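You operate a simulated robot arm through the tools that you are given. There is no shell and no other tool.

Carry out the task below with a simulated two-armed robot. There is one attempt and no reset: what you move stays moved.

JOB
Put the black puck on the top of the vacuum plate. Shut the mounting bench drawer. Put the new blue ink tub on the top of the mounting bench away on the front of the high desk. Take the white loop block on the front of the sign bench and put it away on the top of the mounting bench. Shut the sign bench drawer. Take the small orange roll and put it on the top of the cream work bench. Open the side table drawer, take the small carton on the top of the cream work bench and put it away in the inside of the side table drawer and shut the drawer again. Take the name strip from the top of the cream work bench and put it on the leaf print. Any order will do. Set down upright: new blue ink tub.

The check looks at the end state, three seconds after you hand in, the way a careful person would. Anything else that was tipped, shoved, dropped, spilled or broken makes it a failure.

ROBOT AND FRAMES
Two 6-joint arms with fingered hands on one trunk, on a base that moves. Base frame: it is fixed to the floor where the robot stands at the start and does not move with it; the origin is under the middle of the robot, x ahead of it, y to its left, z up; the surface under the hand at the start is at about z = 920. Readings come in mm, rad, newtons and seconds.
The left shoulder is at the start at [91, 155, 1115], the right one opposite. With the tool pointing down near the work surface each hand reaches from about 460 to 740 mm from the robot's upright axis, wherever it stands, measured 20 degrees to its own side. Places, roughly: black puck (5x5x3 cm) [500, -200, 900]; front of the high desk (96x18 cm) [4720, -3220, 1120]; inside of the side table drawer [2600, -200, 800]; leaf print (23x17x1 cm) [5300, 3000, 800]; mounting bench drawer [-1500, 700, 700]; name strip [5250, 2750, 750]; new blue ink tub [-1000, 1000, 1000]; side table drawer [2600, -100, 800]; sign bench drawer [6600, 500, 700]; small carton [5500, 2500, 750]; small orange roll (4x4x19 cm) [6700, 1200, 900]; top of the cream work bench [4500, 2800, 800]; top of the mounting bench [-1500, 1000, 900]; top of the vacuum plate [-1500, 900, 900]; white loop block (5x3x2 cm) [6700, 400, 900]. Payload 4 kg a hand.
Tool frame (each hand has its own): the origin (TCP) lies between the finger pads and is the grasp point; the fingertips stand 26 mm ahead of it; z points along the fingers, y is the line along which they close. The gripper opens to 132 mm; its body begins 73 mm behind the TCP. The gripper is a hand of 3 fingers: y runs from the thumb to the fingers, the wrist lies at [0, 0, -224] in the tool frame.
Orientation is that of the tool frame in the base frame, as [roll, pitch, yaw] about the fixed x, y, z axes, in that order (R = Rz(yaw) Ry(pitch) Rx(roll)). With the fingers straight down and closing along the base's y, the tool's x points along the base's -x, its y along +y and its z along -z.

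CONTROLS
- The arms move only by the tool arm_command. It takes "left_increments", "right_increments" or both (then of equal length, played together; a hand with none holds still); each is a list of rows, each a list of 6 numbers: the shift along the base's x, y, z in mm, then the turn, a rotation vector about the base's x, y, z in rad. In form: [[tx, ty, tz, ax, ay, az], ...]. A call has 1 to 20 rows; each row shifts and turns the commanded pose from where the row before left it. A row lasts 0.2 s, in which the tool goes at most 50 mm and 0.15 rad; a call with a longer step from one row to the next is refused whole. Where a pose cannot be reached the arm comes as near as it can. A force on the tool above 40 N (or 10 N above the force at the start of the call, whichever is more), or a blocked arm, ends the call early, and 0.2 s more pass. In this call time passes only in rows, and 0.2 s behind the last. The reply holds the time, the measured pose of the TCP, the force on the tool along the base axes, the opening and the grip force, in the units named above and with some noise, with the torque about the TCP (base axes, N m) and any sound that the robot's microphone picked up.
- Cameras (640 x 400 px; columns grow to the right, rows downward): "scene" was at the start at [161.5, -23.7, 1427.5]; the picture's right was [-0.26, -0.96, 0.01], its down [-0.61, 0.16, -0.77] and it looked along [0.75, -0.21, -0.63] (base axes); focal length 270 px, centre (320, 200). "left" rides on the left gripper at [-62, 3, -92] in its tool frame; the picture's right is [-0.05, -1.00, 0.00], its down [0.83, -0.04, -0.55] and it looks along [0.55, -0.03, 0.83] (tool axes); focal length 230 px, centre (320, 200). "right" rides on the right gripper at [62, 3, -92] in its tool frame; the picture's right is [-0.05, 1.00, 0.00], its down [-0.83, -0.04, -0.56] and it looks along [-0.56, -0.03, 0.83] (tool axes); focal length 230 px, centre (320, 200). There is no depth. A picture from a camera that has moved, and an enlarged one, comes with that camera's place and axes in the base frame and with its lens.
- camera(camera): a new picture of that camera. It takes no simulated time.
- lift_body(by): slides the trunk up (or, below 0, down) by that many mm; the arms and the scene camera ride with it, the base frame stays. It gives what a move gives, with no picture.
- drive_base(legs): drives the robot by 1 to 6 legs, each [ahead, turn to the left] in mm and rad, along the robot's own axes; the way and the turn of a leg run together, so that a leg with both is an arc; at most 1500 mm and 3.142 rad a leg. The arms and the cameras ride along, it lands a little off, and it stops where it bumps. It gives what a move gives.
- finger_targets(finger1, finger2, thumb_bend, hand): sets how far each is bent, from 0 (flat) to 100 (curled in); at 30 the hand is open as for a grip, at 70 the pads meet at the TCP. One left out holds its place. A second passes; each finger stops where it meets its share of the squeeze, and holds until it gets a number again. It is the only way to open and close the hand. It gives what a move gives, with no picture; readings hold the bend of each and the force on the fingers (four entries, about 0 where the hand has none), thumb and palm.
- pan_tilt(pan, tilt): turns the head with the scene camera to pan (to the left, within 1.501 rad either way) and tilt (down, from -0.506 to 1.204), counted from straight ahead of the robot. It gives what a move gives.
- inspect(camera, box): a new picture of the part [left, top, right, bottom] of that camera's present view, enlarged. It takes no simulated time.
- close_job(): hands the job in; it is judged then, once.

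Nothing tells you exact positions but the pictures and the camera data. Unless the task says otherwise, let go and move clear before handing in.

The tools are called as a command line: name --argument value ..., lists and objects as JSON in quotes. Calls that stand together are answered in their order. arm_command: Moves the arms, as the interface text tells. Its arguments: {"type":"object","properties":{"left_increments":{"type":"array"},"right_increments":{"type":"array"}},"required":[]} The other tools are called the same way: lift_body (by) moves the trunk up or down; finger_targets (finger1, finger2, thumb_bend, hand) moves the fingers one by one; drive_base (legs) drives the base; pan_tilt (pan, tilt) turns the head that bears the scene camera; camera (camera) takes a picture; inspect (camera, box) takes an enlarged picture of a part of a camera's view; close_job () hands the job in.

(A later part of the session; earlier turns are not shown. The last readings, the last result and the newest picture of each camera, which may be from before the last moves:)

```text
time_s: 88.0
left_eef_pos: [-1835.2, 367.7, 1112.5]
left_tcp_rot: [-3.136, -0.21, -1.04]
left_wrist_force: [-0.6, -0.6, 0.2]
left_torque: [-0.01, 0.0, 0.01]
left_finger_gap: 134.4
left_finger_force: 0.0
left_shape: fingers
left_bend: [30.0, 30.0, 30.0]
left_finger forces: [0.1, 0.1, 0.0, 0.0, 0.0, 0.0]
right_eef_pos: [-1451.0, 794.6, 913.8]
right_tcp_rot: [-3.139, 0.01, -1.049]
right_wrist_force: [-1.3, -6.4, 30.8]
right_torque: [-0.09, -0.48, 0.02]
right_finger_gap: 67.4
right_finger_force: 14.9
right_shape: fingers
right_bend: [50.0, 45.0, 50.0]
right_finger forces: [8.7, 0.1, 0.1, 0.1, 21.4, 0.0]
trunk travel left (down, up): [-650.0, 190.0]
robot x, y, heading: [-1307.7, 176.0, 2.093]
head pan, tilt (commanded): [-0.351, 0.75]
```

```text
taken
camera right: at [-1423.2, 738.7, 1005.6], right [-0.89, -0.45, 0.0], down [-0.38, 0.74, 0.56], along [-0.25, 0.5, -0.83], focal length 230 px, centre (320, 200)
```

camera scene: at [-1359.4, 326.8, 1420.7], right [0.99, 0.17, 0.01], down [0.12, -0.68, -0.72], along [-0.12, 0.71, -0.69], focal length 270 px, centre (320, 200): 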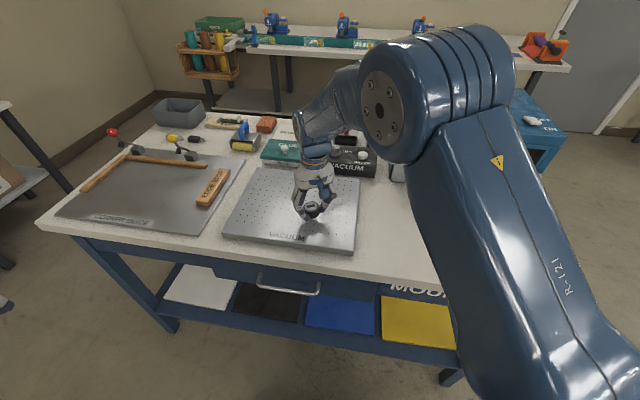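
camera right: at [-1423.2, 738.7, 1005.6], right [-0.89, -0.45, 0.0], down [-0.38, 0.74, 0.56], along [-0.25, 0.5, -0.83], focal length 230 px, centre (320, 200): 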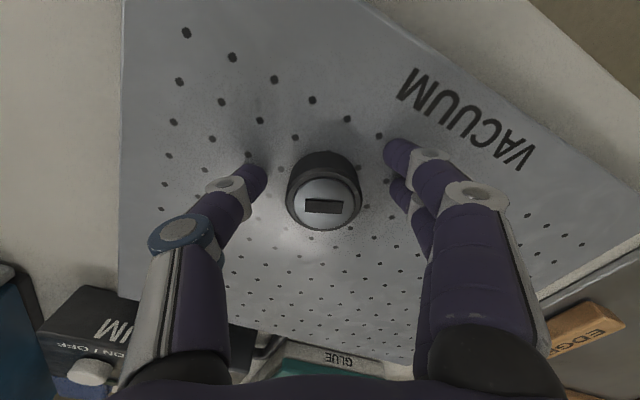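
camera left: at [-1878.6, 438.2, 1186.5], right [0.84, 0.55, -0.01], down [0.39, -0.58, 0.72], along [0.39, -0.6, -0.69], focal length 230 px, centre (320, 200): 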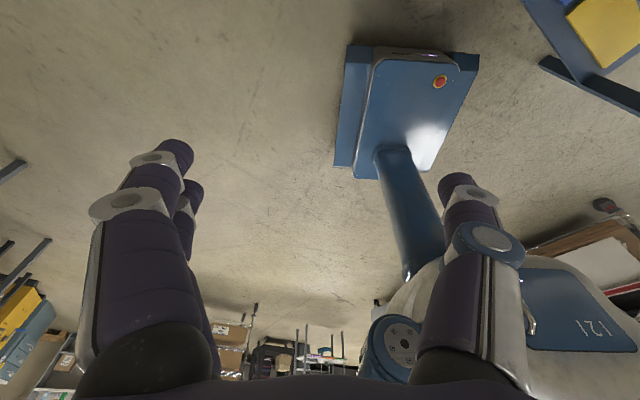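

The puck stands flat on the plate, free of the fingers. I raise the hand straight up.

arm_command --right_increments '[[0, 0, 6, 0, 0, 0], [0, 0, 20, 0, 0, 0], [0, 0, 35, 0, 0, 0], [0, 0, 40, 0, 0, 0], [0, 0, 40, 0, 0, 0]]'

finger_targets --hand "right" --finger1 30 --finger2 30 --thumb_bend 30

camera --camera "right"

camera --camera "scene"

```text
time_s: 89.2
left_eef_pos: [-1835.5, 371.5, 1110.7]
left_tcp_rot: [-3.137, -0.215, -1.041]
left_wrist_force: [-0.1, 0.8, -0.1]
left_torque: [0.04, 0.02, 0.02]
left_finger_gap: 134.6
left_finger_force: 0.1
left_shape: fingers
left_bend: [30.0, 30.0, 30.0]
left_finger forces: [0.1, 0.0, 0.1, 0.0, 0.0, 0.1]
right_eef_pos: [-1453.0, 797.2, 1053.9]
right_tcp_rot: [-3.139, 0.008, -1.049]
right_wrist_force: [0.9, 0.5, 0.8]
right_torque: [0.02, -0.03, -0.01]
right_finger_gap: 84.2
right_finger_force: 0.1
right_shape: fingers
right_bend: [45.0, 45.0, 45.0]
right_finger forces: [0.1, 0.0, 0.1, 0.1, 0.0, 0.0]
trunk travel left (down, up): [-650.0, 190.0]
robot x, y, heading: [-1308.0, 181.1, 2.094]
head pan, tilt (commanded): [-0.351, 0.75]
```

```text
time_s: 90.2
left_eef_pos: [-1836.5, 372.2, 1110.6]
left_tcp_rot: [-3.138, -0.215, -1.04]
left_wrist_force: [-0.4, -0.6, -0.2]
left_torque: [-0.01, 0.01, 0.02]
left_finger_gap: 134.2
left_finger_force: 0.1
left_shape: fingers
left_bend: [30.0, 30.0, 30.0]
left_finger forces: [0.1, 0.0, 0.1, 0.0, 0.1, 0.1]
right_eef_pos: [-1452.1, 798.6, 1053.2]
right_tcp_rot: [-3.139, 0.008, -1.05]
right_wrist_force: [0.5, -0.4, -1.6]
right_torque: [-0.01, 0.0, -0.01]
right_finger_gap: 134.1
right_finger_force: 0.1
right_shape: fingers
right_bend: [30.0, 30.0, 30.0]
right_finger forces: [0.1, 0.1, 0.1, 0.0, 0.0, 0.0]
trunk travel left (down, up): [-650.0, 190.0]
robot x, y, heading: [-1308.4, 177.0, 2.095]
head pan, tilt (commanded): [-0.351, 0.75]
```

```text
taken
camera right: at [-1424.4, 743.2, 1143.9], right [-0.89, -0.45, 0.0], down [-0.38, 0.74, 0.56], along [-0.25, 0.5, -0.83], focal length 230 px, centre (320, 200)
```

right: 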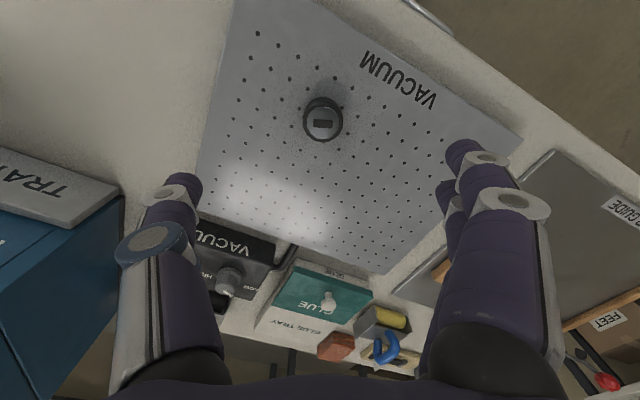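

```text
taken
camera scene: at [-1359.6, 326.6, 1420.7], right [0.99, 0.17, 0.01], down [0.12, -0.68, -0.72], along [-0.12, 0.71, -0.69], focal length 270 px, centre (320, 200)
```

scene: 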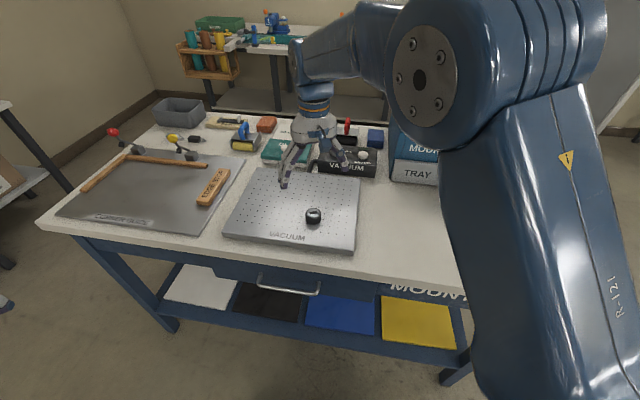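

The puck is placed on the vacuum plate. Next is the "NEW" blue ink tub: I retract and raise both hands, turn back to face the bench squarely and move up 130 mm.

arm_command --right_increments '[[13, -23, 18, 0, 0, 0], [13, -23, 18, 0, 0, 0], [13, -23, 18, 0, 0, 0], [0, 0, 0, 0, 0, 0]]' --left_increments '[[0, 0, 20, 0.06, 0.035, 0], [0, 0, 20, 0.06, 0.035, 0], [0, 0, 20, 0.06, 0.035, 0], [0, 0, 0, 0, 0, 0]]'

drive_base --legs '[[0, -0.523]]'

pan_tilt --pan -0.3 --tilt 0.7

camera --camera "scene"

camera --camera "right"

```text
time_s: 91.2
left_eef_pos: [-1872.5, 424.5, 1181.4]
left_tcp_rot: [-3.139, 0.033, -1.04]
left_wrist_force: [-0.3, 0.0, -0.3]
left_torque: [-0.01, 0.02, 0.0]
left_finger_gap: 134.5
left_finger_force: 0.1
left_shape: fingers
left_bend: [30.0, 30.0, 30.0]
left_finger forces: [0.0, 0.0, 0.0, 0.0, 0.0, 0.1]
left hand out of reach, approached as far as the arm can: row 1, 2, 3
right_eef_pos: [-1413.8, 730.4, 1106.2]
right_tcp_rot: [-3.139, 0.004, -1.049]
right_wrist_force: [-0.8, 0.7, -0.2]
right_torque: [0.0, 0.05, 0.02]
right_finger_gap: 134.1
right_finger_force: 0.0
right_shape: fingers
right_bend: [30.0, 30.0, 30.0]
right_finger forces: [0.1, 0.1, 0.1, 0.0, 0.0, 0.0]
trunk travel left (down, up): [-650.0, 190.0]
robot x, y, heading: [-1306.7, 177.2, 2.094]
head pan, tilt (commanded): [-0.351, 0.75]
```

```text
time_s: 93.1
left_eef_pos: [-1674.5, 672.4, 1179.4]
left_tcp_rot: [-3.137, 0.031, -1.565]
left_wrist_force: [-0.7, 0.3, 0.1]
left_torque: [-0.02, 0.05, -0.01]
left_finger_gap: 134.4
left_finger_force: 0.1
left_shape: fingers
left_bend: [30.0, 30.0, 30.0]
left_finger forces: [0.0, 0.0, 0.1, 0.0, 0.0, 0.0]
right_eef_pos: [-1125.2, 709.9, 1106.0]
right_tcp_rot: [-3.14, 0.007, -1.573]
right_wrist_force: [-0.3, -0.1, 0.3]
right_torque: [0.0, 0.01, 0.02]
right_finger_gap: 134.2
right_finger_force: 0.1
right_shape: fingers
right_bend: [30.0, 30.0, 30.0]
right_finger forces: [0.1, 0.0, 0.0, 0.1, 0.0, 0.1]
trunk travel left (down, up): [-650.0, 190.0]
robot x, y, heading: [-1311.2, 180.0, 1.572]
head pan, tilt (commanded): [-0.351, 0.75]
```

```text
time_s: 93.8
left_eef_pos: [-1672.1, 658.2, 1155.7]
left_tcp_rot: [-3.137, -0.036, -1.565]
left_wrist_force: [-0.5, 1.5, -0.8]
left_torque: [-0.02, 0.01, 0.06]
left_finger_gap: 134.5
left_finger_force: 0.1
left_shape: fingers
left_bend: [30.0, 30.0, 30.0]
left_finger forces: [0.0, 0.0, 0.0, 0.0, 0.0, 0.1]
right_eef_pos: [-1124.6, 690.7, 1114.7]
right_tcp_rot: [-3.139, 0.023, -1.573]
right_wrist_force: [0.3, 0.0, 0.6]
right_torque: [-0.01, 0.0, -0.01]
right_finger_gap: 134.2
right_finger_force: 0.0
right_shape: fingers
right_bend: [30.0, 30.0, 30.0]
right_finger forces: [0.0, 0.0, 0.0, 0.1, 0.0, 0.0]
trunk travel left (down, up): [-650.0, 190.0]
robot x, y, heading: [-1311.1, 178.4, 1.565]
head pan, tilt (commanded): [-0.3, 0.7]
```

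```text
taken
camera scene: at [-1284.8, 338.3, 1424.6], right [0.95, -0.3, 0.01], down [-0.19, -0.63, -0.75], along [0.23, 0.72, -0.66], focal length 270 px, centre (320, 200)
```

scene: 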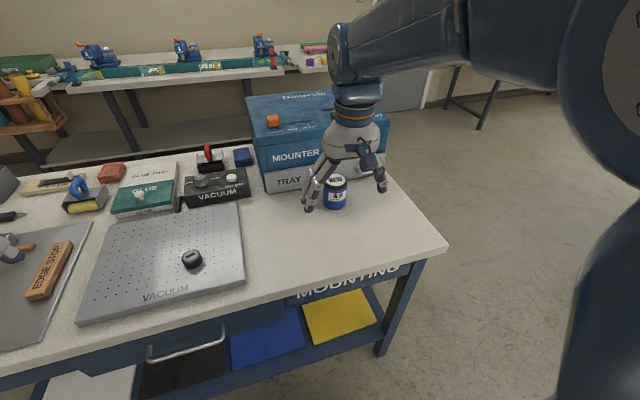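

```text
taken
camera right: at [-1127.9, 627.2, 1205.2], right [-1.0, 0.05, 0.0], down [0.04, 0.82, 0.57], along [0.03, 0.57, -0.82], focal length 230 px, centre (320, 200)
```

right: 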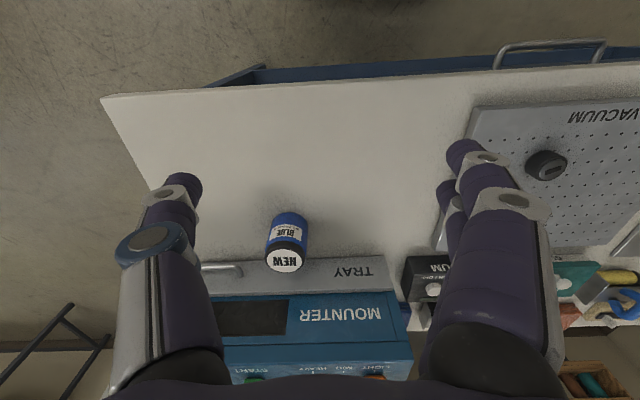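

The tub stands at about (-1053, 920), base z≈868, top ≈950. I move up 140 mm so it comes into the right hand's reach.

drive_base --legs '[[140, 0]]'

camera --camera "right"

camera --camera "scene"

```text
time_s: 95.1
left_eef_pos: [-1674.1, 782.3, 1179.8]
left_tcp_rot: [-3.137, 0.026, -1.563]
left_wrist_force: [-0.2, 0.3, 1.2]
left_torque: [0.04, 0.01, 0.03]
left_finger_gap: 134.7
left_finger_force: 0.0
left_shape: fingers
left_bend: [30.0, 30.0, 30.0]
left_finger forces: [0.1, 0.0, 0.1, 0.0, 0.0, 0.1]
right_eef_pos: [-1125.1, 817.5, 1122.4]
right_tcp_rot: [3.141, 0.036, -1.57]
right_wrist_force: [0.3, 0.6, 0.3]
right_torque: [-0.13, -0.03, -0.01]
right_finger_gap: 134.5
right_finger_force: 0.1
right_shape: fingers
right_bend: [30.0, 30.0, 30.0]
right_finger forces: [0.1, 0.0, 0.0, 0.1, 0.0, 0.0]
trunk travel left (down, up): [-650.0, 190.0]
robot x, y, heading: [-1309.1, 320.5, 1.57]
head pan, tilt (commanded): [-0.3, 0.7]
```

```text
taken
camera right: at [-1128.1, 752.3, 1211.7], right [-1.0, 0.05, 0.0], down [0.04, 0.81, 0.59], along [0.03, 0.59, -0.81], focal length 230 px, centre (320, 200)
```

right: 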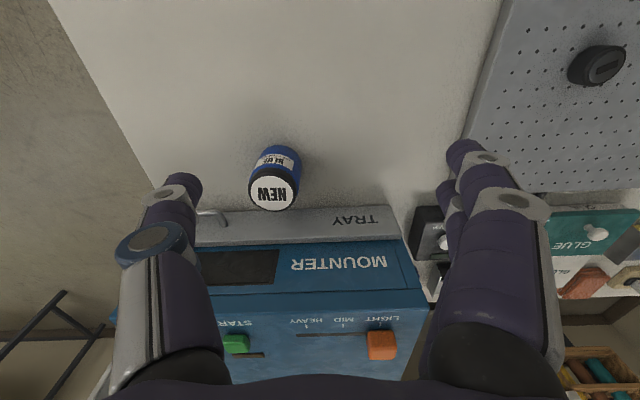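

```text
taken
camera scene: at [-1284.8, 446.4, 1428.1], right [0.95, -0.3, 0.0], down [-0.19, -0.61, -0.77], along [0.23, 0.73, -0.64], focal length 270 px, centre (320, 200)
```

scene: 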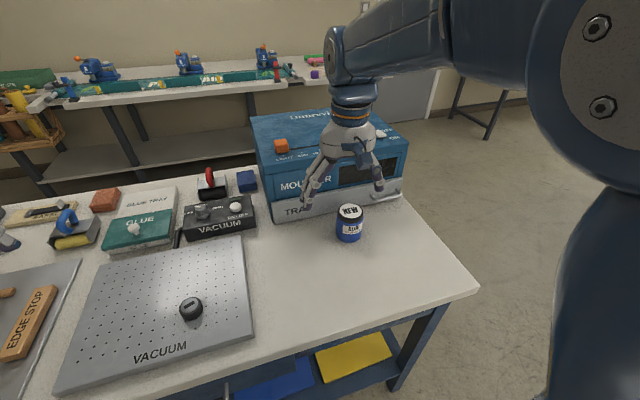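

The tub is at about (-1057, 921) with ~66 mm diameter and top at z≈957. I move above it and go down around it with the open hand.

arm_command --right_increments '[[17, 26, -15, -0.009, 0, 0], [17, 26, -15, -0.009, 0, 0], [17, 26, -15, -0.009, 0, 0], [17, 26, -15, -0.009, 0, 0], [0, 0, -25, 0, 0, 0], [0, 0, 0, 0, 0, 0]]'

camera --camera "right"

inspect --camera "scene" --box '[270, 110, 430, 270]'

```text
time_s: 96.5
left_eef_pos: [-1673.4, 791.8, 1146.9]
left_tcp_rot: [-3.138, -0.061, -1.566]
left_wrist_force: [0.4, 0.0, -0.8]
left_torque: [0.0, 0.03, 0.03]
left_finger_gap: 134.9
left_finger_force: 0.0
left_shape: fingers
left_bend: [30.0, 30.0, 30.0]
left_finger forces: [0.1, 0.0, 0.1, 0.0, 0.1, 0.0]
right_eef_pos: [-1058.6, 926.8, 1034.3]
right_tcp_rot: [-3.14, -0.003, -1.57]
right_wrist_force: [-0.3, 0.3, 0.0]
right_torque: [-0.02, -0.01, -0.02]
right_finger_gap: 134.5
right_finger_force: 0.0
right_shape: fingers
right_bend: [30.0, 30.0, 30.0]
right_finger forces: [0.0, 0.1, 0.0, 0.0, 0.0, 0.1]
trunk travel left (down, up): [-650.0, 190.0]
robot x, y, heading: [-1308.2, 321.2, 1.573]
head pan, tilt (commanded): [-0.3, 0.7]
```

```text
taken
camera right: at [-1060.5, 864.9, 1127.0], right [-1.0, 0.05, 0.0], down [0.04, 0.83, 0.55], along [0.03, 0.55, -0.83], focal length 230 px, centre (320, 200)
```

right: 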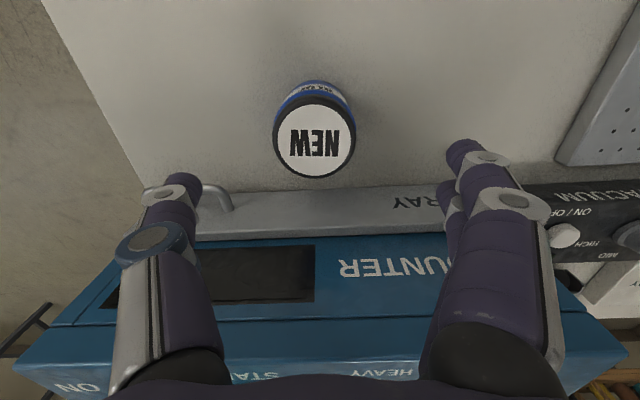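

```text
2.50 times, centred on (350, 190) of scene
camera zoom: at [-1284.9, 477.1, 1424.9], right [0.95, -0.3, 0.01], down [-0.19, -0.63, -0.75], along [0.23, 0.72, -0.66], focal length 676 px, centre (245, 225)
```

zoom: 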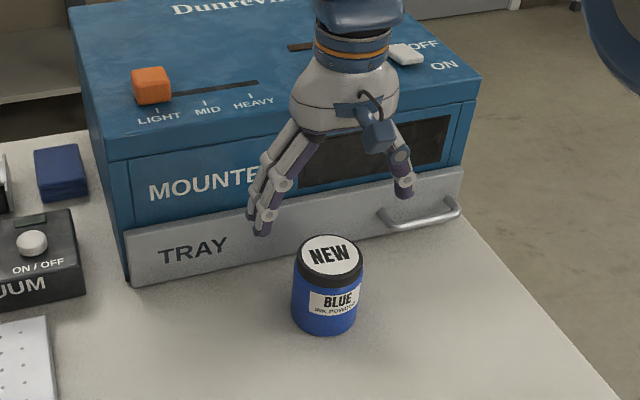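

The tub is nearly centred under the hand. I correct by a few millimetres, lower around it and close the fingers.

arm_command --right_increments '[[5, -6, -10, 0, 0, 0], [0, 0, -30, 0, 0, 0], [0, 0, -30, 0, 0, 0], [0, 0, -30, 0, 0, 0], [0, 0, -20, 0, 0, 0], [0, 0, 0, 0, 0, 0]]'

camera --camera "right"

inspect --camera "scene" --box '[270, 110, 430, 270]'

```text
time_s: 97.9
left_eef_pos: [-1672.9, 790.9, 1146.3]
left_tcp_rot: [-3.138, -0.061, -1.566]
left_wrist_force: [-0.4, -0.2, 0.8]
left_torque: [0.02, -0.01, 0.0]
left_finger_gap: 135.0
left_finger_force: 0.1
left_shape: fingers
left_bend: [30.0, 30.0, 30.0]
left_finger forces: [0.0, 0.0, 0.0, 0.0, 0.0, 0.0]
right_eef_pos: [-1052.5, 920.1, 914.9]
right_tcp_rot: [-3.141, -0.002, -1.57]
right_wrist_force: [-0.5, 0.0, -0.3]
right_torque: [0.02, 0.01, 0.03]
right_finger_gap: 134.2
right_finger_force: 0.1
right_shape: fingers
right_bend: [30.0, 30.0, 30.0]
right_finger forces: [0.1, 0.0, 0.1, 0.1, 0.0, 0.1]
trunk travel left (down, up): [-650.0, 190.0]
robot x, y, heading: [-1311.5, 317.9, 1.569]
head pan, tilt (commanded): [-0.3, 0.7]
```

```text
taken
camera right: at [-1055.4, 858.3, 1006.9], right [-1.0, 0.05, 0.0], down [0.04, 0.83, 0.55], along [0.03, 0.55, -0.83], focal length 230 px, centre (320, 200)
```

right: 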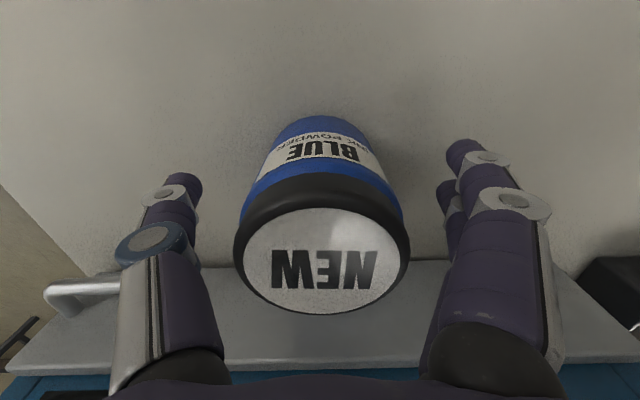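

```text
2.50 times, centred on (350, 190) of scene
camera zoom: at [-1285.1, 477.0, 1424.9], right [0.95, -0.3, 0.01], down [-0.19, -0.63, -0.75], along [0.23, 0.72, -0.66], focal length 676 px, centre (245, 225)
```

zoom: 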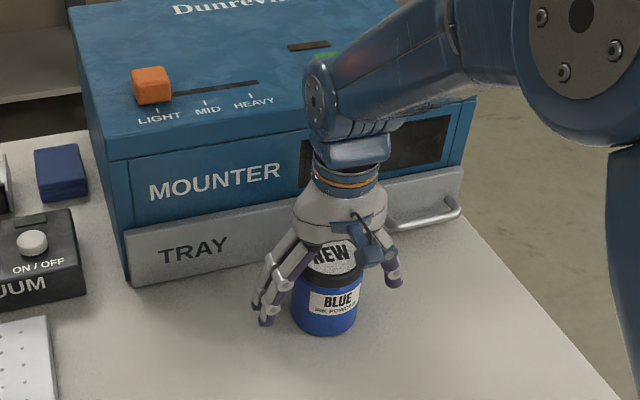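

The hand is around the tub. I close the fingers.

finger_targets --hand "right" --finger1 65 --finger2 65 --thumb_bend 65

camera --camera "right"

```text
time_s: 98.9
left_eef_pos: [-1673.3, 791.9, 1147.1]
left_tcp_rot: [-3.139, -0.062, -1.566]
left_wrist_force: [0.2, -0.2, 0.3]
left_torque: [-0.02, 0.04, 0.01]
left_finger_gap: 134.9
left_finger_force: 0.2
left_shape: fingers
left_bend: [30.0, 30.0, 30.0]
left_finger forces: [0.0, 0.0, 0.0, 0.0, 0.0, 0.0]
right_eef_pos: [-1052.7, 919.6, 914.7]
right_tcp_rot: [3.141, -0.004, -1.57]
right_wrist_force: [0.6, -0.5, 0.5]
right_torque: [-0.03, 0.04, 0.05]
right_finger_gap: 62.4
right_finger_force: 19.2
right_shape: fingers
right_bend: [53.0, 50.0, 56.0]
right_finger forces: [9.1, 10.3, 0.0, 0.0, 18.9, 0.0]
trunk travel left (down, up): [-650.0, 190.0]
robot x, y, heading: [-1308.0, 317.7, 1.571]
head pan, tilt (commanded): [-0.3, 0.7]
```

```text
taken
camera right: at [-1055.4, 858.8, 1006.9], right [-1.0, 0.05, 0.0], down [0.04, 0.83, 0.55], along [0.03, 0.55, -0.83], focal length 230 px, centre (320, 200)
```

right: 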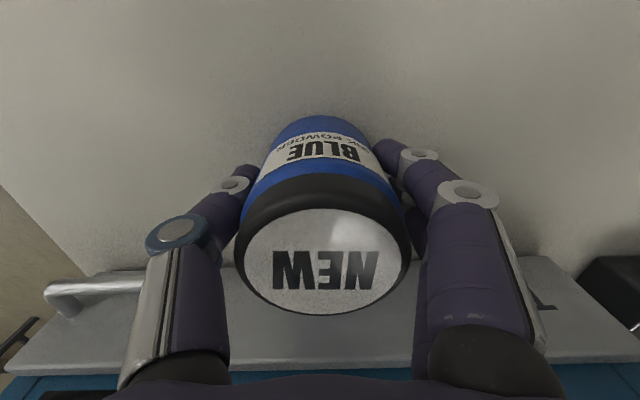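

The tub is gripped. I firm up the squeeze and lift it straight up.

finger_targets --hand "right" --finger1 75 --finger2 75 --thumb_bend 72

arm_command --right_increments '[[0, 0, 5, 0, 0, 0], [0, 0, 20, 0, 0, 0], [0, -10, 30, 0, 0, 0], [0, -20, 35, 0, 0, 0], [0, -25, 35, 0, 0, 0], [0, -30, 30, 0, 0, 0], [0, -30, 20, 0, 0, 0]]'

camera --camera "right"

camera --camera "scene"

```text
time_s: 99.9
left_eef_pos: [-1672.1, 791.9, 1145.2]
left_tcp_rot: [-3.139, -0.062, -1.566]
left_wrist_force: [0.4, -1.1, -0.5]
left_torque: [0.0, -0.01, 0.01]
left_finger_gap: 135.0
left_finger_force: 0.1
left_shape: fingers
left_bend: [30.0, 30.0, 30.0]
left_finger forces: [0.0, 0.0, 0.0, 0.1, 0.0, 0.0]
right_eef_pos: [-1052.0, 920.7, 915.5]
right_tcp_rot: [3.141, -0.002, -1.571]
right_wrist_force: [-0.1, 0.1, -0.8]
right_torque: [-0.01, 0.03, -0.04]
right_finger_gap: 61.8
right_finger_force: 23.6
right_shape: fingers
right_bend: [51.0, 48.0, 60.0]
right_finger forces: [11.6, 12.0, 0.0, 0.0, 23.6, 0.0]
trunk travel left (down, up): [-650.0, 190.0]
robot x, y, heading: [-1313.2, 317.9, 1.567]
head pan, tilt (commanded): [-0.3, 0.7]
```

```text
time_s: 101.5
left_eef_pos: [-1673.5, 790.1, 1147.8]
left_tcp_rot: [-3.139, -0.059, -1.566]
left_wrist_force: [-0.4, -0.3, 1.5]
left_torque: [0.0, 0.01, 0.0]
left_finger_gap: 134.8
left_finger_force: 0.0
left_shape: fingers
left_bend: [30.0, 30.0, 30.0]
left_finger forces: [0.1, 0.1, 0.1, 0.1, 0.1, 0.0]
right_eef_pos: [-1052.7, 803.9, 1090.4]
right_tcp_rot: [-3.14, -0.001, -1.57]
right_wrist_force: [-0.4, 0.0, -3.0]
right_torque: [-0.02, -0.03, 0.0]
right_finger_gap: 61.4
right_finger_force: 23.7
right_shape: fingers
right_bend: [51.0, 48.0, 60.0]
right_finger forces: [11.7, 12.1, 0.0, 0.0, 23.2, 0.0]
trunk travel left (down, up): [-650.0, 190.0]
robot x, y, heading: [-1309.3, 320.9, 1.57]
head pan, tilt (commanded): [-0.3, 0.7]
```

```text
taken
camera right: at [-1055.9, 742.2, 1182.0], right [-1.0, 0.05, 0.0], down [0.04, 0.83, 0.55], along [0.03, 0.55, -0.83], focal length 230 px, centre (320, 200)
```

right: 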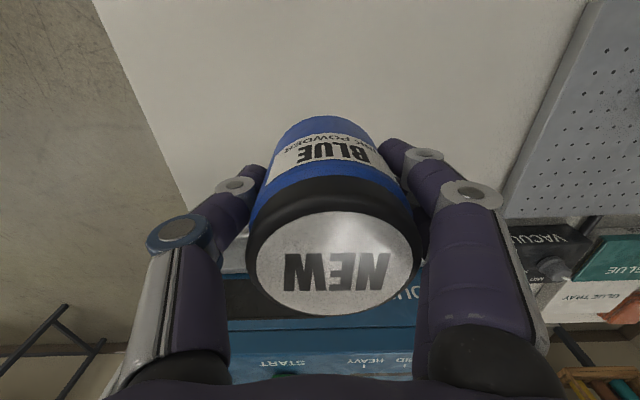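

```text
taken
camera scene: at [-1284.8, 475.4, 1425.1], right [0.95, -0.3, 0.01], down [-0.19, -0.63, -0.75], along [0.23, 0.72, -0.66], focal length 270 px, centre (320, 200)
```

scene: 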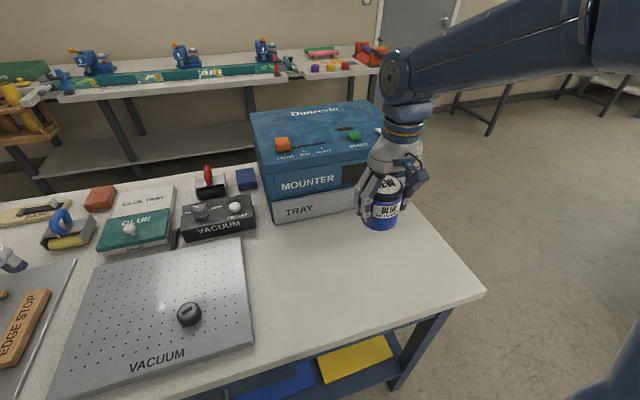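

The tub is held upright in the right hand. I back away from the bench and turn toward the right side of the room to find the way to the high desk.

drive_base --legs '[[-320, 0], [0, -1.571]]'

pan_tilt --pan -0.6 --tilt 0.25

camera --camera "scene"

camera --camera "right"

```text
time_s: 107.7
left_eef_pos: [-835.7, 370.6, 1162.5]
left_tcp_rot: [-3.136, -0.038, -3.128]
left_wrist_force: [0.1, -0.4, -0.1]
left_torque: [0.02, -0.02, 0.02]
left_finger_gap: 134.6
left_finger_force: 0.2
left_shape: fingers
left_bend: [30.0, 30.0, 30.0]
left_finger forces: [0.0, 0.1, 0.0, 0.1, 0.0, 0.0]
right_eef_pos: [-824.1, -250.7, 1088.8]
right_tcp_rot: [-3.14, -0.004, -3.131]
right_wrist_force: [0.0, -0.8, -2.8]
right_torque: [-0.02, 0.03, 0.0]
right_finger_gap: 60.6
right_finger_force: 22.2
right_shape: fingers
right_bend: [51.0, 47.0, 61.0]
right_finger forces: [9.9, 11.9, 0.0, 0.0, 22.1, 0.1]
trunk travel left (down, up): [-650.0, 190.0]
robot x, y, heading: [-1313.9, 16.6, 0.005]
head pan, tilt (commanded): [-0.3, 0.7]
```

```text
time_s: 108.6
left_eef_pos: [-853.6, 369.8, 1138.8]
left_tcp_rot: [-3.135, -0.104, -3.128]
left_wrist_force: [0.5, 0.2, 1.0]
left_torque: [-0.04, 0.0, -0.04]
left_finger_gap: 134.9
left_finger_force: 0.0
left_shape: fingers
left_bend: [30.0, 30.0, 30.0]
left_finger forces: [0.1, 0.1, 0.0, 0.0, 0.0, 0.1]
right_eef_pos: [-841.8, -248.8, 1086.8]
right_tcp_rot: [-3.14, -0.012, -3.131]
right_wrist_force: [-0.1, 0.6, -3.7]
right_torque: [-0.04, 0.06, 0.0]
right_finger_gap: 60.6
right_finger_force: 21.9
right_shape: fingers
right_bend: [51.0, 47.0, 61.0]
right_finger forces: [9.9, 11.5, 0.0, 0.0, 21.6, 0.0]
trunk travel left (down, up): [-650.0, 190.0]
robot x, y, heading: [-1311.1, 16.6, 0.013]
head pan, tilt (commanded): [-0.6, 0.25]
```

```text
taken
camera scene: at [-1154.8, -36.5, 1465.7], right [-0.56, -0.83, 0.01], down [-0.22, 0.14, -0.96], along [0.8, -0.54, -0.26], focal length 270 px, centre (320, 200)
```

scene: 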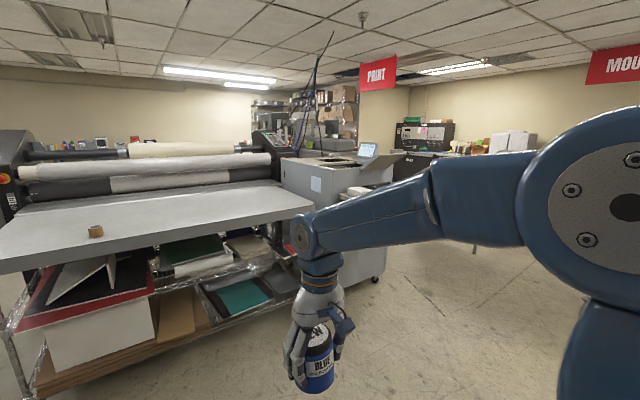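

```text
taken
camera right: at [-902.9, -246.4, 1179.8], right [0.04, 1.0, 0.0], down [0.84, -0.03, 0.55], along [0.55, -0.02, -0.84], focal length 230 px, centre (320, 200)
```

right: 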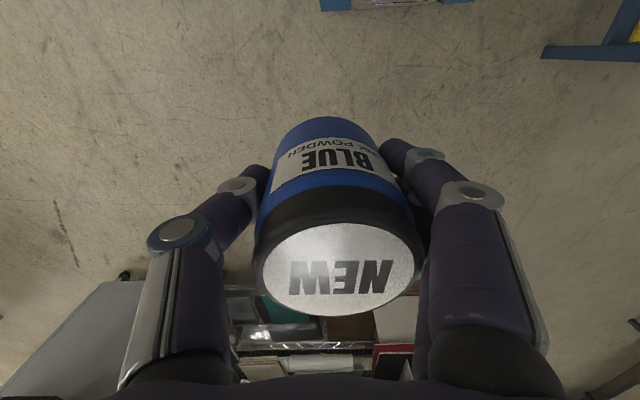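

The way round the printer is on the right: its corner is near (460, -1780). I drive diagonally toward (-200, -1900) over the clear floor and look again.

drive_base --legs '[[0, -1.05], [1100, 0], [1000, 0]]'

pan_tilt --pan 0.9 --tilt 0.25

camera --camera "scene"

pan_tilt --pan 0.0 --tilt 0.25

camera --camera "scene"

```text
time_s: 121.9
left_eef_pos: [291.7, -2038.9, 1156.4]
left_tcp_rot: [-3.138, -0.079, 2.097]
left_wrist_force: [0.9, 0.1, -0.8]
left_torque: [-0.01, -0.03, 0.02]
left_finger_gap: 134.6
left_finger_force: 0.0
left_shape: fingers
left_bend: [30.0, 30.0, 30.0]
left_finger forces: [0.0, 0.0, 0.0, 0.0, 0.1, 0.1]
right_eef_pos: [-245.8, -2348.2, 1087.5]
right_tcp_rot: [-3.139, -0.008, 2.098]
right_wrist_force: [-0.9, -0.6, -2.6]
right_torque: [0.07, 0.04, 0.0]
right_finger_gap: 59.6
right_finger_force: 19.9
right_shape: fingers
right_bend: [51.0, 47.0, 61.0]
right_finger forces: [8.2, 11.1, 0.0, 0.0, 20.4, 0.1]
trunk travel left (down, up): [-650.0, 190.0]
robot x, y, heading: [-249.2, -1810.6, -1.051]
head pan, tilt (commanded): [-0.6, 0.25]
```

```text
time_s: 123.5
left_eef_pos: [284.2, -2024.3, 1134.0]
left_tcp_rot: [-3.138, -0.143, 2.096]
left_wrist_force: [0.4, 0.7, -0.3]
left_torque: [-0.01, -0.01, 0.01]
left_finger_gap: 134.7
left_finger_force: 0.1
left_shape: fingers
left_bend: [30.0, 30.0, 30.0]
left_finger forces: [0.1, 0.0, 0.1, 0.0, 0.0, 0.0]
right_eef_pos: [-255.6, -2328.7, 1069.6]
right_tcp_rot: [-3.141, -0.068, 2.099]
right_wrist_force: [-0.3, 0.5, -3.0]
right_torque: [0.01, 0.01, 0.01]
right_finger_gap: 59.3
right_finger_force: 21.2
right_shape: fingers
right_bend: [52.0, 47.0, 61.0]
right_finger forces: [9.5, 11.5, 0.1, 0.1, 21.1, 0.0]
trunk travel left (down, up): [-650.0, 190.0]
robot x, y, heading: [-244.2, -1813.3, -1.048]
head pan, tilt (commanded): [0.901, 0.25]
```

```text
taken
camera scene: at [-113.8, -1891.4, 1466.1], right [-0.15, -0.99, -0.02], down [-0.25, 0.05, -0.97], along [0.96, -0.14, -0.26], focal length 270 px, centre (320, 200)
```

scene: 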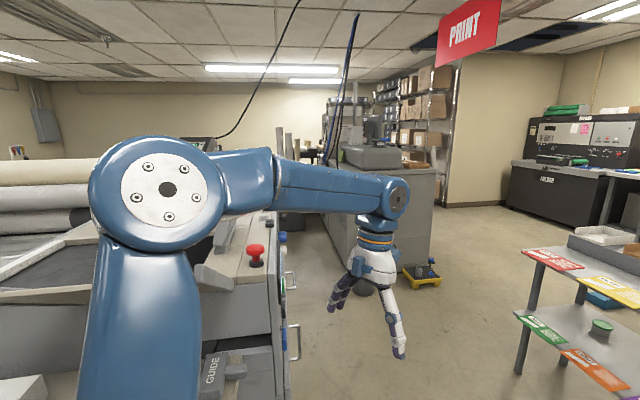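

```text
time_s: 124.7
left_eef_pos: [283.3, -2024.2, 1134.9]
left_tcp_rot: [-3.137, -0.142, 2.098]
left_wrist_force: [0.1, 0.4, -1.0]
left_torque: [-0.03, 0.0, -0.01]
left_finger_gap: 134.7
left_finger_force: 0.1
left_shape: fingers
left_bend: [30.0, 30.0, 30.0]
left_finger forces: [0.0, 0.1, 0.1, 0.0, 0.0, 0.1]
right_eef_pos: [-256.1, -2329.6, 1070.0]
right_tcp_rot: [-3.138, -0.067, 2.098]
right_wrist_force: [0.0, 0.2, -2.5]
right_torque: [0.03, 0.02, 0.0]
right_finger_gap: 58.9
right_finger_force: 20.9
right_shape: fingers
right_bend: [52.0, 47.0, 61.0]
right_finger forces: [9.4, 11.5, 0.0, 0.0, 21.1, 0.0]
trunk travel left (down, up): [-650.0, 190.0]
robot x, y, heading: [-244.3, -1807.8, -1.041]
head pan, tilt (commanded): [0.0, 0.25]
```

```text
taken
camera scene: at [-159.3, -1958.6, 1465.4], right [-0.87, -0.5, 0.0], down [-0.13, 0.23, -0.96], along [0.48, -0.83, -0.27], focal length 270 px, centre (320, 200)
```

scene: 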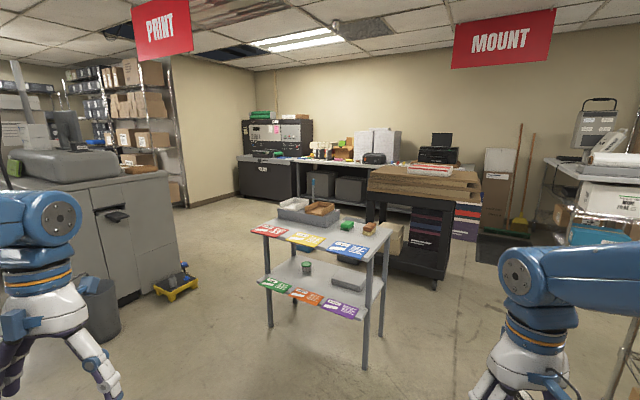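

I can see a grey counter-like unit ahead (with a machine on top) between the printer and shelving; I zoom in to understand the route to the high desk.

pan_tilt --pan 0.9 --tilt 0.2

inspect --camera "scene" --box '[260, 80, 500, 320]'

camera --camera "right"

```text
time_s: 125.9
left_eef_pos: [282.5, -2024.4, 1135.4]
left_tcp_rot: [-3.136, -0.143, 2.099]
left_wrist_force: [0.7, -0.9, -0.1]
left_torque: [0.04, -0.02, 0.0]
left_finger_gap: 134.7
left_finger_force: 0.0
left_shape: fingers
left_bend: [30.0, 30.0, 30.0]
left_finger forces: [0.0, 0.0, 0.1, 0.0, 0.0, 0.1]
right_eef_pos: [-256.6, -2329.7, 1070.5]
right_tcp_rot: [-3.14, -0.068, 2.099]
right_wrist_force: [0.3, 0.1, -2.4]
right_torque: [0.01, 0.01, 0.03]
right_finger_gap: 58.9
right_finger_force: 21.6
right_shape: fingers
right_bend: [52.0, 47.0, 61.0]
right_finger forces: [9.5, 11.6, 0.0, 0.0, 21.1, 0.0]
trunk travel left (down, up): [-650.0, 190.0]
robot x, y, heading: [-243.7, -1806.4, -1.048]
head pan, tilt (commanded): [0.901, 0.201]
```

```text
1.67 times, centred on (380, 200) of scene
camera zoom: at [-113.9, -1891.5, 1470.7], right [-0.15, -0.99, -0.02], down [-0.21, 0.05, -0.98], along [0.97, -0.14, -0.21], focal length 450 px, centre (220, 200)
```

zoom: 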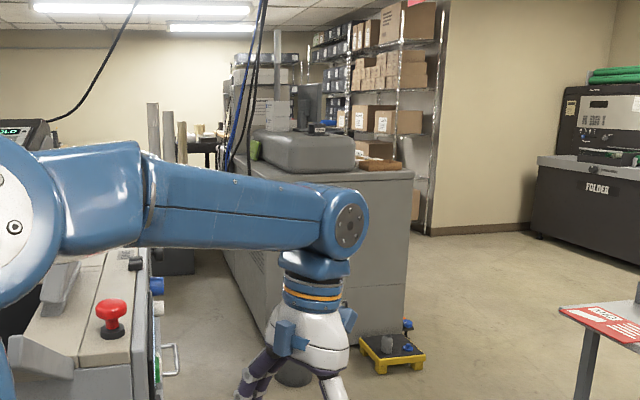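

```text
taken
camera right: at [-280.7, -2280.3, 1164.3], right [0.89, 0.46, 0.0], down [0.4, -0.77, 0.5], along [0.22, -0.44, -0.87], focal length 230 px, centre (320, 200)
```

right: 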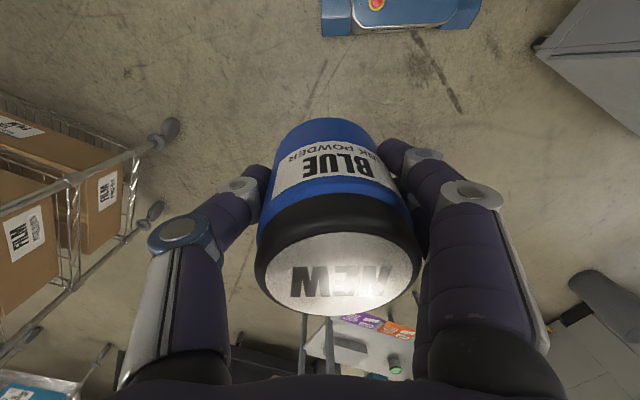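

The grey unit (x≈2300+, y -2500…-3460) stands ahead; I take the aisle between the printer and the small label table. I drive on to about (1350, -2550) and look around from there.

drive_base --legs '[[650, 0], [0, 0.95], [1200, 0]]'

pan_tilt --pan -0.5 --tilt 0.25

camera --camera "scene"

pan_tilt --pan 0.5 --tilt 0.25

camera --camera "scene"

```text
time_s: 137.8
left_eef_pos: [1759.3, -2170.4, 1150.7]
left_tcp_rot: [-3.136, -0.121, 3.061]
left_wrist_force: [-0.2, -0.6, -0.3]
left_torque: [-0.01, 0.0, -0.02]
left_finger_gap: 134.5
left_finger_force: 0.0
left_shape: fingers
left_bend: [30.0, 30.0, 30.0]
left_finger forces: [0.0, 0.0, 0.0, 0.1, 0.0, 0.0]
right_eef_pos: [1705.7, -2788.3, 1081.0]
right_tcp_rot: [-3.14, -0.046, 3.061]
right_wrist_force: [0.3, 0.0, -2.9]
right_torque: [0.01, 0.02, 0.01]
right_finger_gap: 58.5
right_finger_force: 19.6
right_shape: fingers
right_bend: [52.0, 47.0, 61.0]
right_finger forces: [7.8, 11.3, 0.0, 0.0, 20.3, 0.0]
trunk travel left (down, up): [-650.0, 190.0]
robot x, y, heading: [1275.3, -2478.0, -0.085]
head pan, tilt (commanded): [0.901, 0.201]
```

```text
time_s: 139.3
left_eef_pos: [1741.6, -2168.2, 1128.8]
left_tcp_rot: [-3.138, -0.183, 3.061]
left_wrist_force: [-0.1, -0.2, -0.2]
left_torque: [-0.03, -0.01, 0.0]
left_finger_gap: 134.5
left_finger_force: 0.1
left_shape: fingers
left_bend: [30.0, 30.0, 30.0]
left_finger forces: [0.1, 0.0, 0.0, 0.0, 0.0, 0.1]
right_eef_pos: [1683.9, -2784.6, 1062.7]
right_tcp_rot: [-3.141, -0.104, 3.063]
right_wrist_force: [-0.4, -0.8, -3.1]
right_torque: [-0.04, 0.0, -0.01]
right_finger_gap: 58.2
right_finger_force: 20.7
right_shape: fingers
right_bend: [52.0, 47.0, 62.0]
right_finger forces: [9.4, 11.2, 0.0, 0.0, 20.6, 0.1]
trunk travel left (down, up): [-650.0, 190.0]
robot x, y, heading: [1271.6, -2479.7, -0.084]
head pan, tilt (commanded): [-0.499, 0.25]
```

```text
taken
camera scene: at [1429.7, -2541.1, 1465.6], right [-0.55, -0.83, 0.01], down [-0.22, 0.14, -0.96], along [0.8, -0.53, -0.26], focal length 270 px, centre (320, 200)
```

scene: 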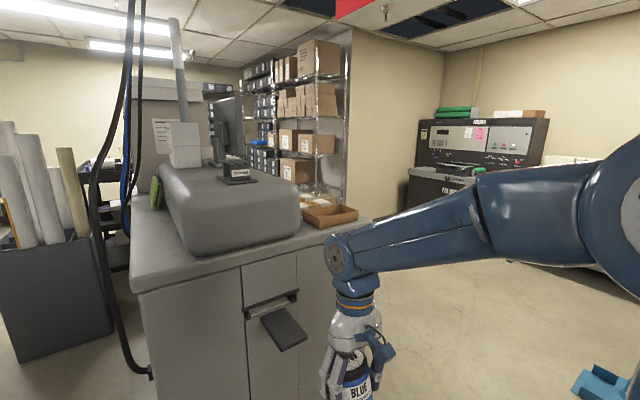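

```text
time_s: 140.6
left_eef_pos: [1743.6, -2168.1, 1128.8]
left_tcp_rot: [-3.138, -0.184, 3.06]
left_wrist_force: [-0.2, 0.3, -0.5]
left_torque: [-0.01, 0.0, 0.03]
left_finger_gap: 134.3
left_finger_force: 0.1
left_shape: fingers
left_bend: [30.0, 30.0, 30.0]
left_finger forces: [0.0, 0.1, 0.1, 0.0, 0.0, 0.1]
right_eef_pos: [1683.9, -2785.6, 1061.3]
right_tcp_rot: [-3.14, -0.103, 3.064]
right_wrist_force: [-0.1, 1.0, -2.0]
right_torque: [0.0, 0.03, 0.03]
right_finger_gap: 58.1
right_finger_force: 21.0
right_shape: fingers
right_bend: [52.0, 47.0, 62.0]
right_finger forces: [9.3, 11.2, 0.0, 0.0, 20.6, 0.0]
trunk travel left (down, up): [-650.0, 190.0]
robot x, y, heading: [1272.8, -2479.6, -0.082]
head pan, tilt (commanded): [0.499, 0.25]
```

```text
taken
camera scene: at [1437.5, -2452.2, 1465.6], right [0.4, -0.92, -0.01], down [-0.24, -0.1, -0.96], along [0.88, 0.39, -0.26], focal length 270 px, centre (320, 200)
```

scene: 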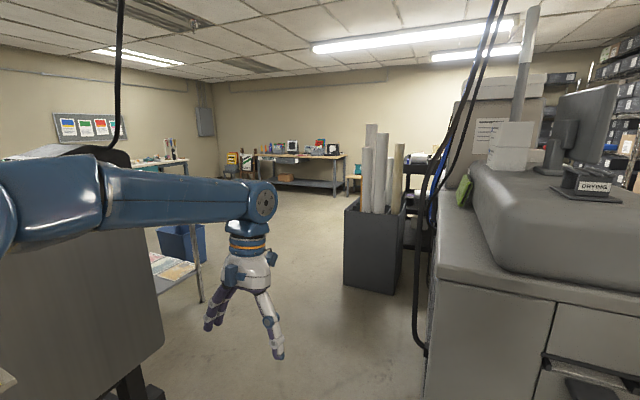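

I need to see what lies behind the grey copier-like machine. I zoom in on that direction before choosing the left or right way around.

inspect --camera "scene" --box '[340, 60, 640, 240]'

pan_tilt --pan -0.3 --tilt 0.15

inspect --camera "scene" --box '[60, 60, 400, 260]'

```text
2.13 times, centred on (490, 150) of scene
camera zoom: at [1437.5, -2452.2, 1465.6], right [0.4, -0.92, -0.01], down [-0.24, -0.1, -0.96], along [0.88, 0.39, -0.26], focal length 577 px, centre (-43, 307)
```

zoom: 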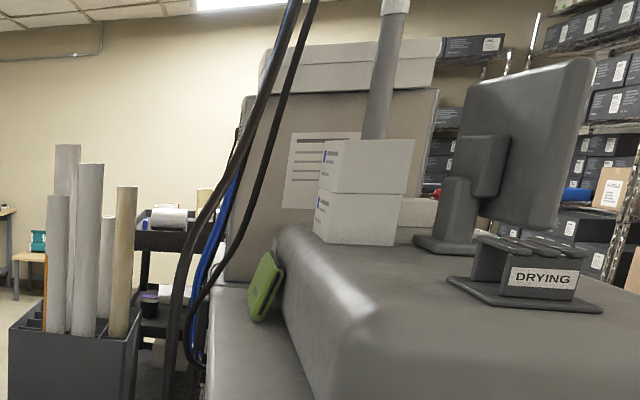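

```text
time_s: 141.7
left_eef_pos: [1742.0, -2168.3, 1129.1]
left_tcp_rot: [-3.136, -0.186, 3.06]
left_wrist_force: [-0.3, 0.2, -0.4]
left_torque: [0.03, -0.02, -0.01]
left_finger_gap: 135.0
left_finger_force: 0.1
left_shape: fingers
left_bend: [30.0, 30.0, 30.0]
left_finger forces: [0.0, 0.1, 0.1, 0.1, 0.0, 0.0]
right_eef_pos: [1683.6, -2785.0, 1062.6]
right_tcp_rot: [-3.14, -0.102, 3.064]
right_wrist_force: [-0.6, 0.3, -2.4]
right_torque: [0.0, 0.04, 0.01]
right_finger_gap: 58.2
right_finger_force: 20.3
right_shape: fingers
right_bend: [52.0, 47.0, 62.0]
right_finger forces: [9.4, 11.2, 0.0, 0.0, 20.6, 0.1]
trunk travel left (down, up): [-650.0, 190.0]
robot x, y, heading: [1272.5, -2483.6, -0.088]
head pan, tilt (commanded): [-0.3, 0.15]
```

```text
1.88 times, centred on (230, 160) of scene
camera zoom: at [1438.1, -2524.4, 1474.8], right [-0.38, -0.93, 0.01], down [-0.16, 0.06, -0.99], along [0.91, -0.37, -0.17], focal length 509 px, centre (489, 275)
```

zoom: 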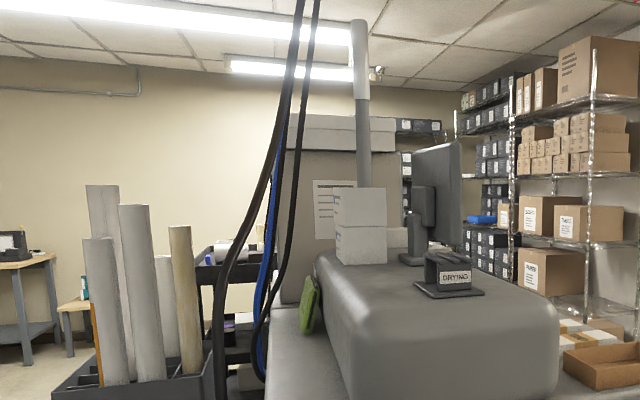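

I go around the right side of the grey machine: along (1600, -3250) to (1720, -3950), then turn to look along +x.

drive_base --legs '[[0, -1.08], [834, 0], [0, -0.23]]'

pan_tilt --pan 0.3 --tilt 0.4

camera --camera "scene"

pan_tilt --pan 1.2 --tilt 0.2

camera --camera "scene"

```text
time_s: 149.2
left_eef_pos: [2137.0, -3577.8, 1099.9]
left_tcp_rot: [-3.125, -0.16, 1.962]
left_wrist_force: [-0.5, 1.7, 0.0]
left_torque: [-0.12, -0.08, 0.02]
left_finger_gap: 134.7
left_finger_force: 0.1
left_shape: fingers
left_bend: [30.0, 30.0, 30.0]
left_finger forces: [0.0, 0.0, 0.0, 0.0, 0.1, 0.0]
right_eef_pos: [1582.2, -3827.5, 1024.5]
right_tcp_rot: [-3.129, -0.141, 2.001]
right_wrist_force: [-0.6, 1.0, -3.1]
right_torque: [-0.04, -0.03, 0.0]
right_finger_gap: 56.3
right_finger_force: 20.7
right_shape: fingers
right_bend: [52.0, 47.0, 62.0]
right_finger forces: [8.8, 11.4, 0.0, 0.1, 21.0, 0.1]
trunk travel left (down, up): [-650.0, 190.0]
robot x, y, heading: [1577.7, -3215.5, -1.129]
head pan, tilt (commanded): [-0.3, 0.15]
stopped in leg 2: the robot was blocked; the commanded pose is now the measured one
```

```text
time_s: 150.2
left_eef_pos: [2113.7, -3547.5, 1124.7]
left_tcp_rot: [-3.132, -0.123, 1.962]
left_wrist_force: [-0.3, -0.1, -0.6]
left_torque: [0.03, 0.0, 0.01]
left_finger_gap: 134.8
left_finger_force: 0.0
left_shape: fingers
left_bend: [30.0, 30.0, 30.0]
left_finger forces: [0.0, 0.1, 0.0, 0.0, 0.0, 0.1]
right_eef_pos: [1562.7, -3799.8, 1044.2]
right_tcp_rot: [-3.138, -0.105, 2.004]
right_wrist_force: [-0.1, -0.7, -3.4]
right_torque: [0.07, 0.02, -0.01]
right_finger_gap: 56.4
right_finger_force: 20.5
right_shape: fingers
right_bend: [52.0, 47.0, 62.0]
right_finger forces: [8.7, 11.5, 0.0, 0.0, 21.0, 0.0]
trunk travel left (down, up): [-650.0, 190.0]
robot x, y, heading: [1582.1, -3220.8, -1.131]
head pan, tilt (commanded): [0.3, 0.4]
```

```text
taken
camera scene: at [1659.1, -3333.0, 1455.0], right [-0.74, -0.67, 0.0], down [-0.26, 0.29, -0.92], along [0.62, -0.68, -0.39], focal length 270 px, centre (320, 200)
```

scene: 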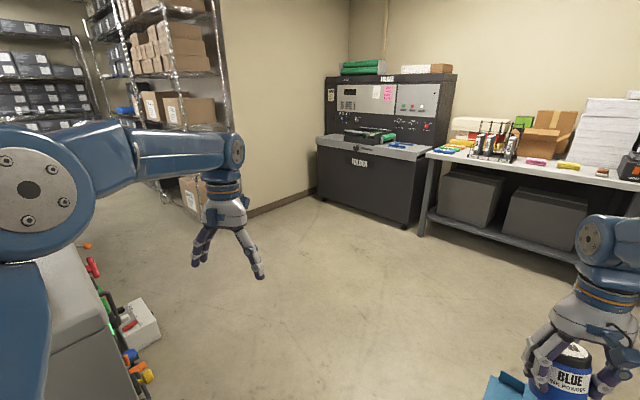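

```text
time_s: 151.4
left_eef_pos: [2118.5, -3551.6, 1120.5]
left_tcp_rot: [-3.131, -0.128, 1.961]
left_wrist_force: [-0.7, 0.2, -0.2]
left_torque: [0.02, 0.03, 0.01]
left_finger_gap: 134.8
left_finger_force: 0.0
left_shape: fingers
left_bend: [30.0, 30.0, 30.0]
left_finger forces: [0.1, 0.0, 0.0, 0.0, 0.1, 0.1]
right_eef_pos: [1566.8, -3802.9, 1043.2]
right_tcp_rot: [-3.134, -0.107, 2.002]
right_wrist_force: [-0.3, 0.4, -3.0]
right_torque: [-0.02, 0.07, 0.0]
right_finger_gap: 56.4
right_finger_force: 20.1
right_shape: fingers
right_bend: [52.0, 47.0, 62.0]
right_finger forces: [8.8, 11.5, 0.0, 0.0, 20.8, 0.1]
trunk travel left (down, up): [-650.0, 190.0]
robot x, y, heading: [1580.9, -3219.0, -1.127]
head pan, tilt (commanded): [1.201, 0.201]
```

```text
taken
camera scene: at [1687.6, -3246.9, 1473.8], right [0.07, -1.0, 0.01], down [-0.19, -0.02, -0.98], along [0.98, 0.07, -0.2], focal length 270 px, centre (320, 200)
```

scene: 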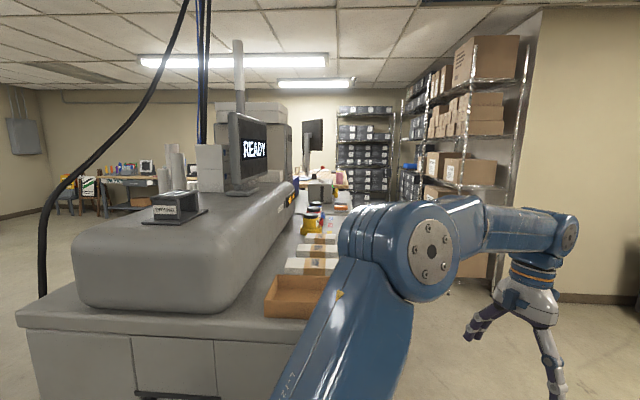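

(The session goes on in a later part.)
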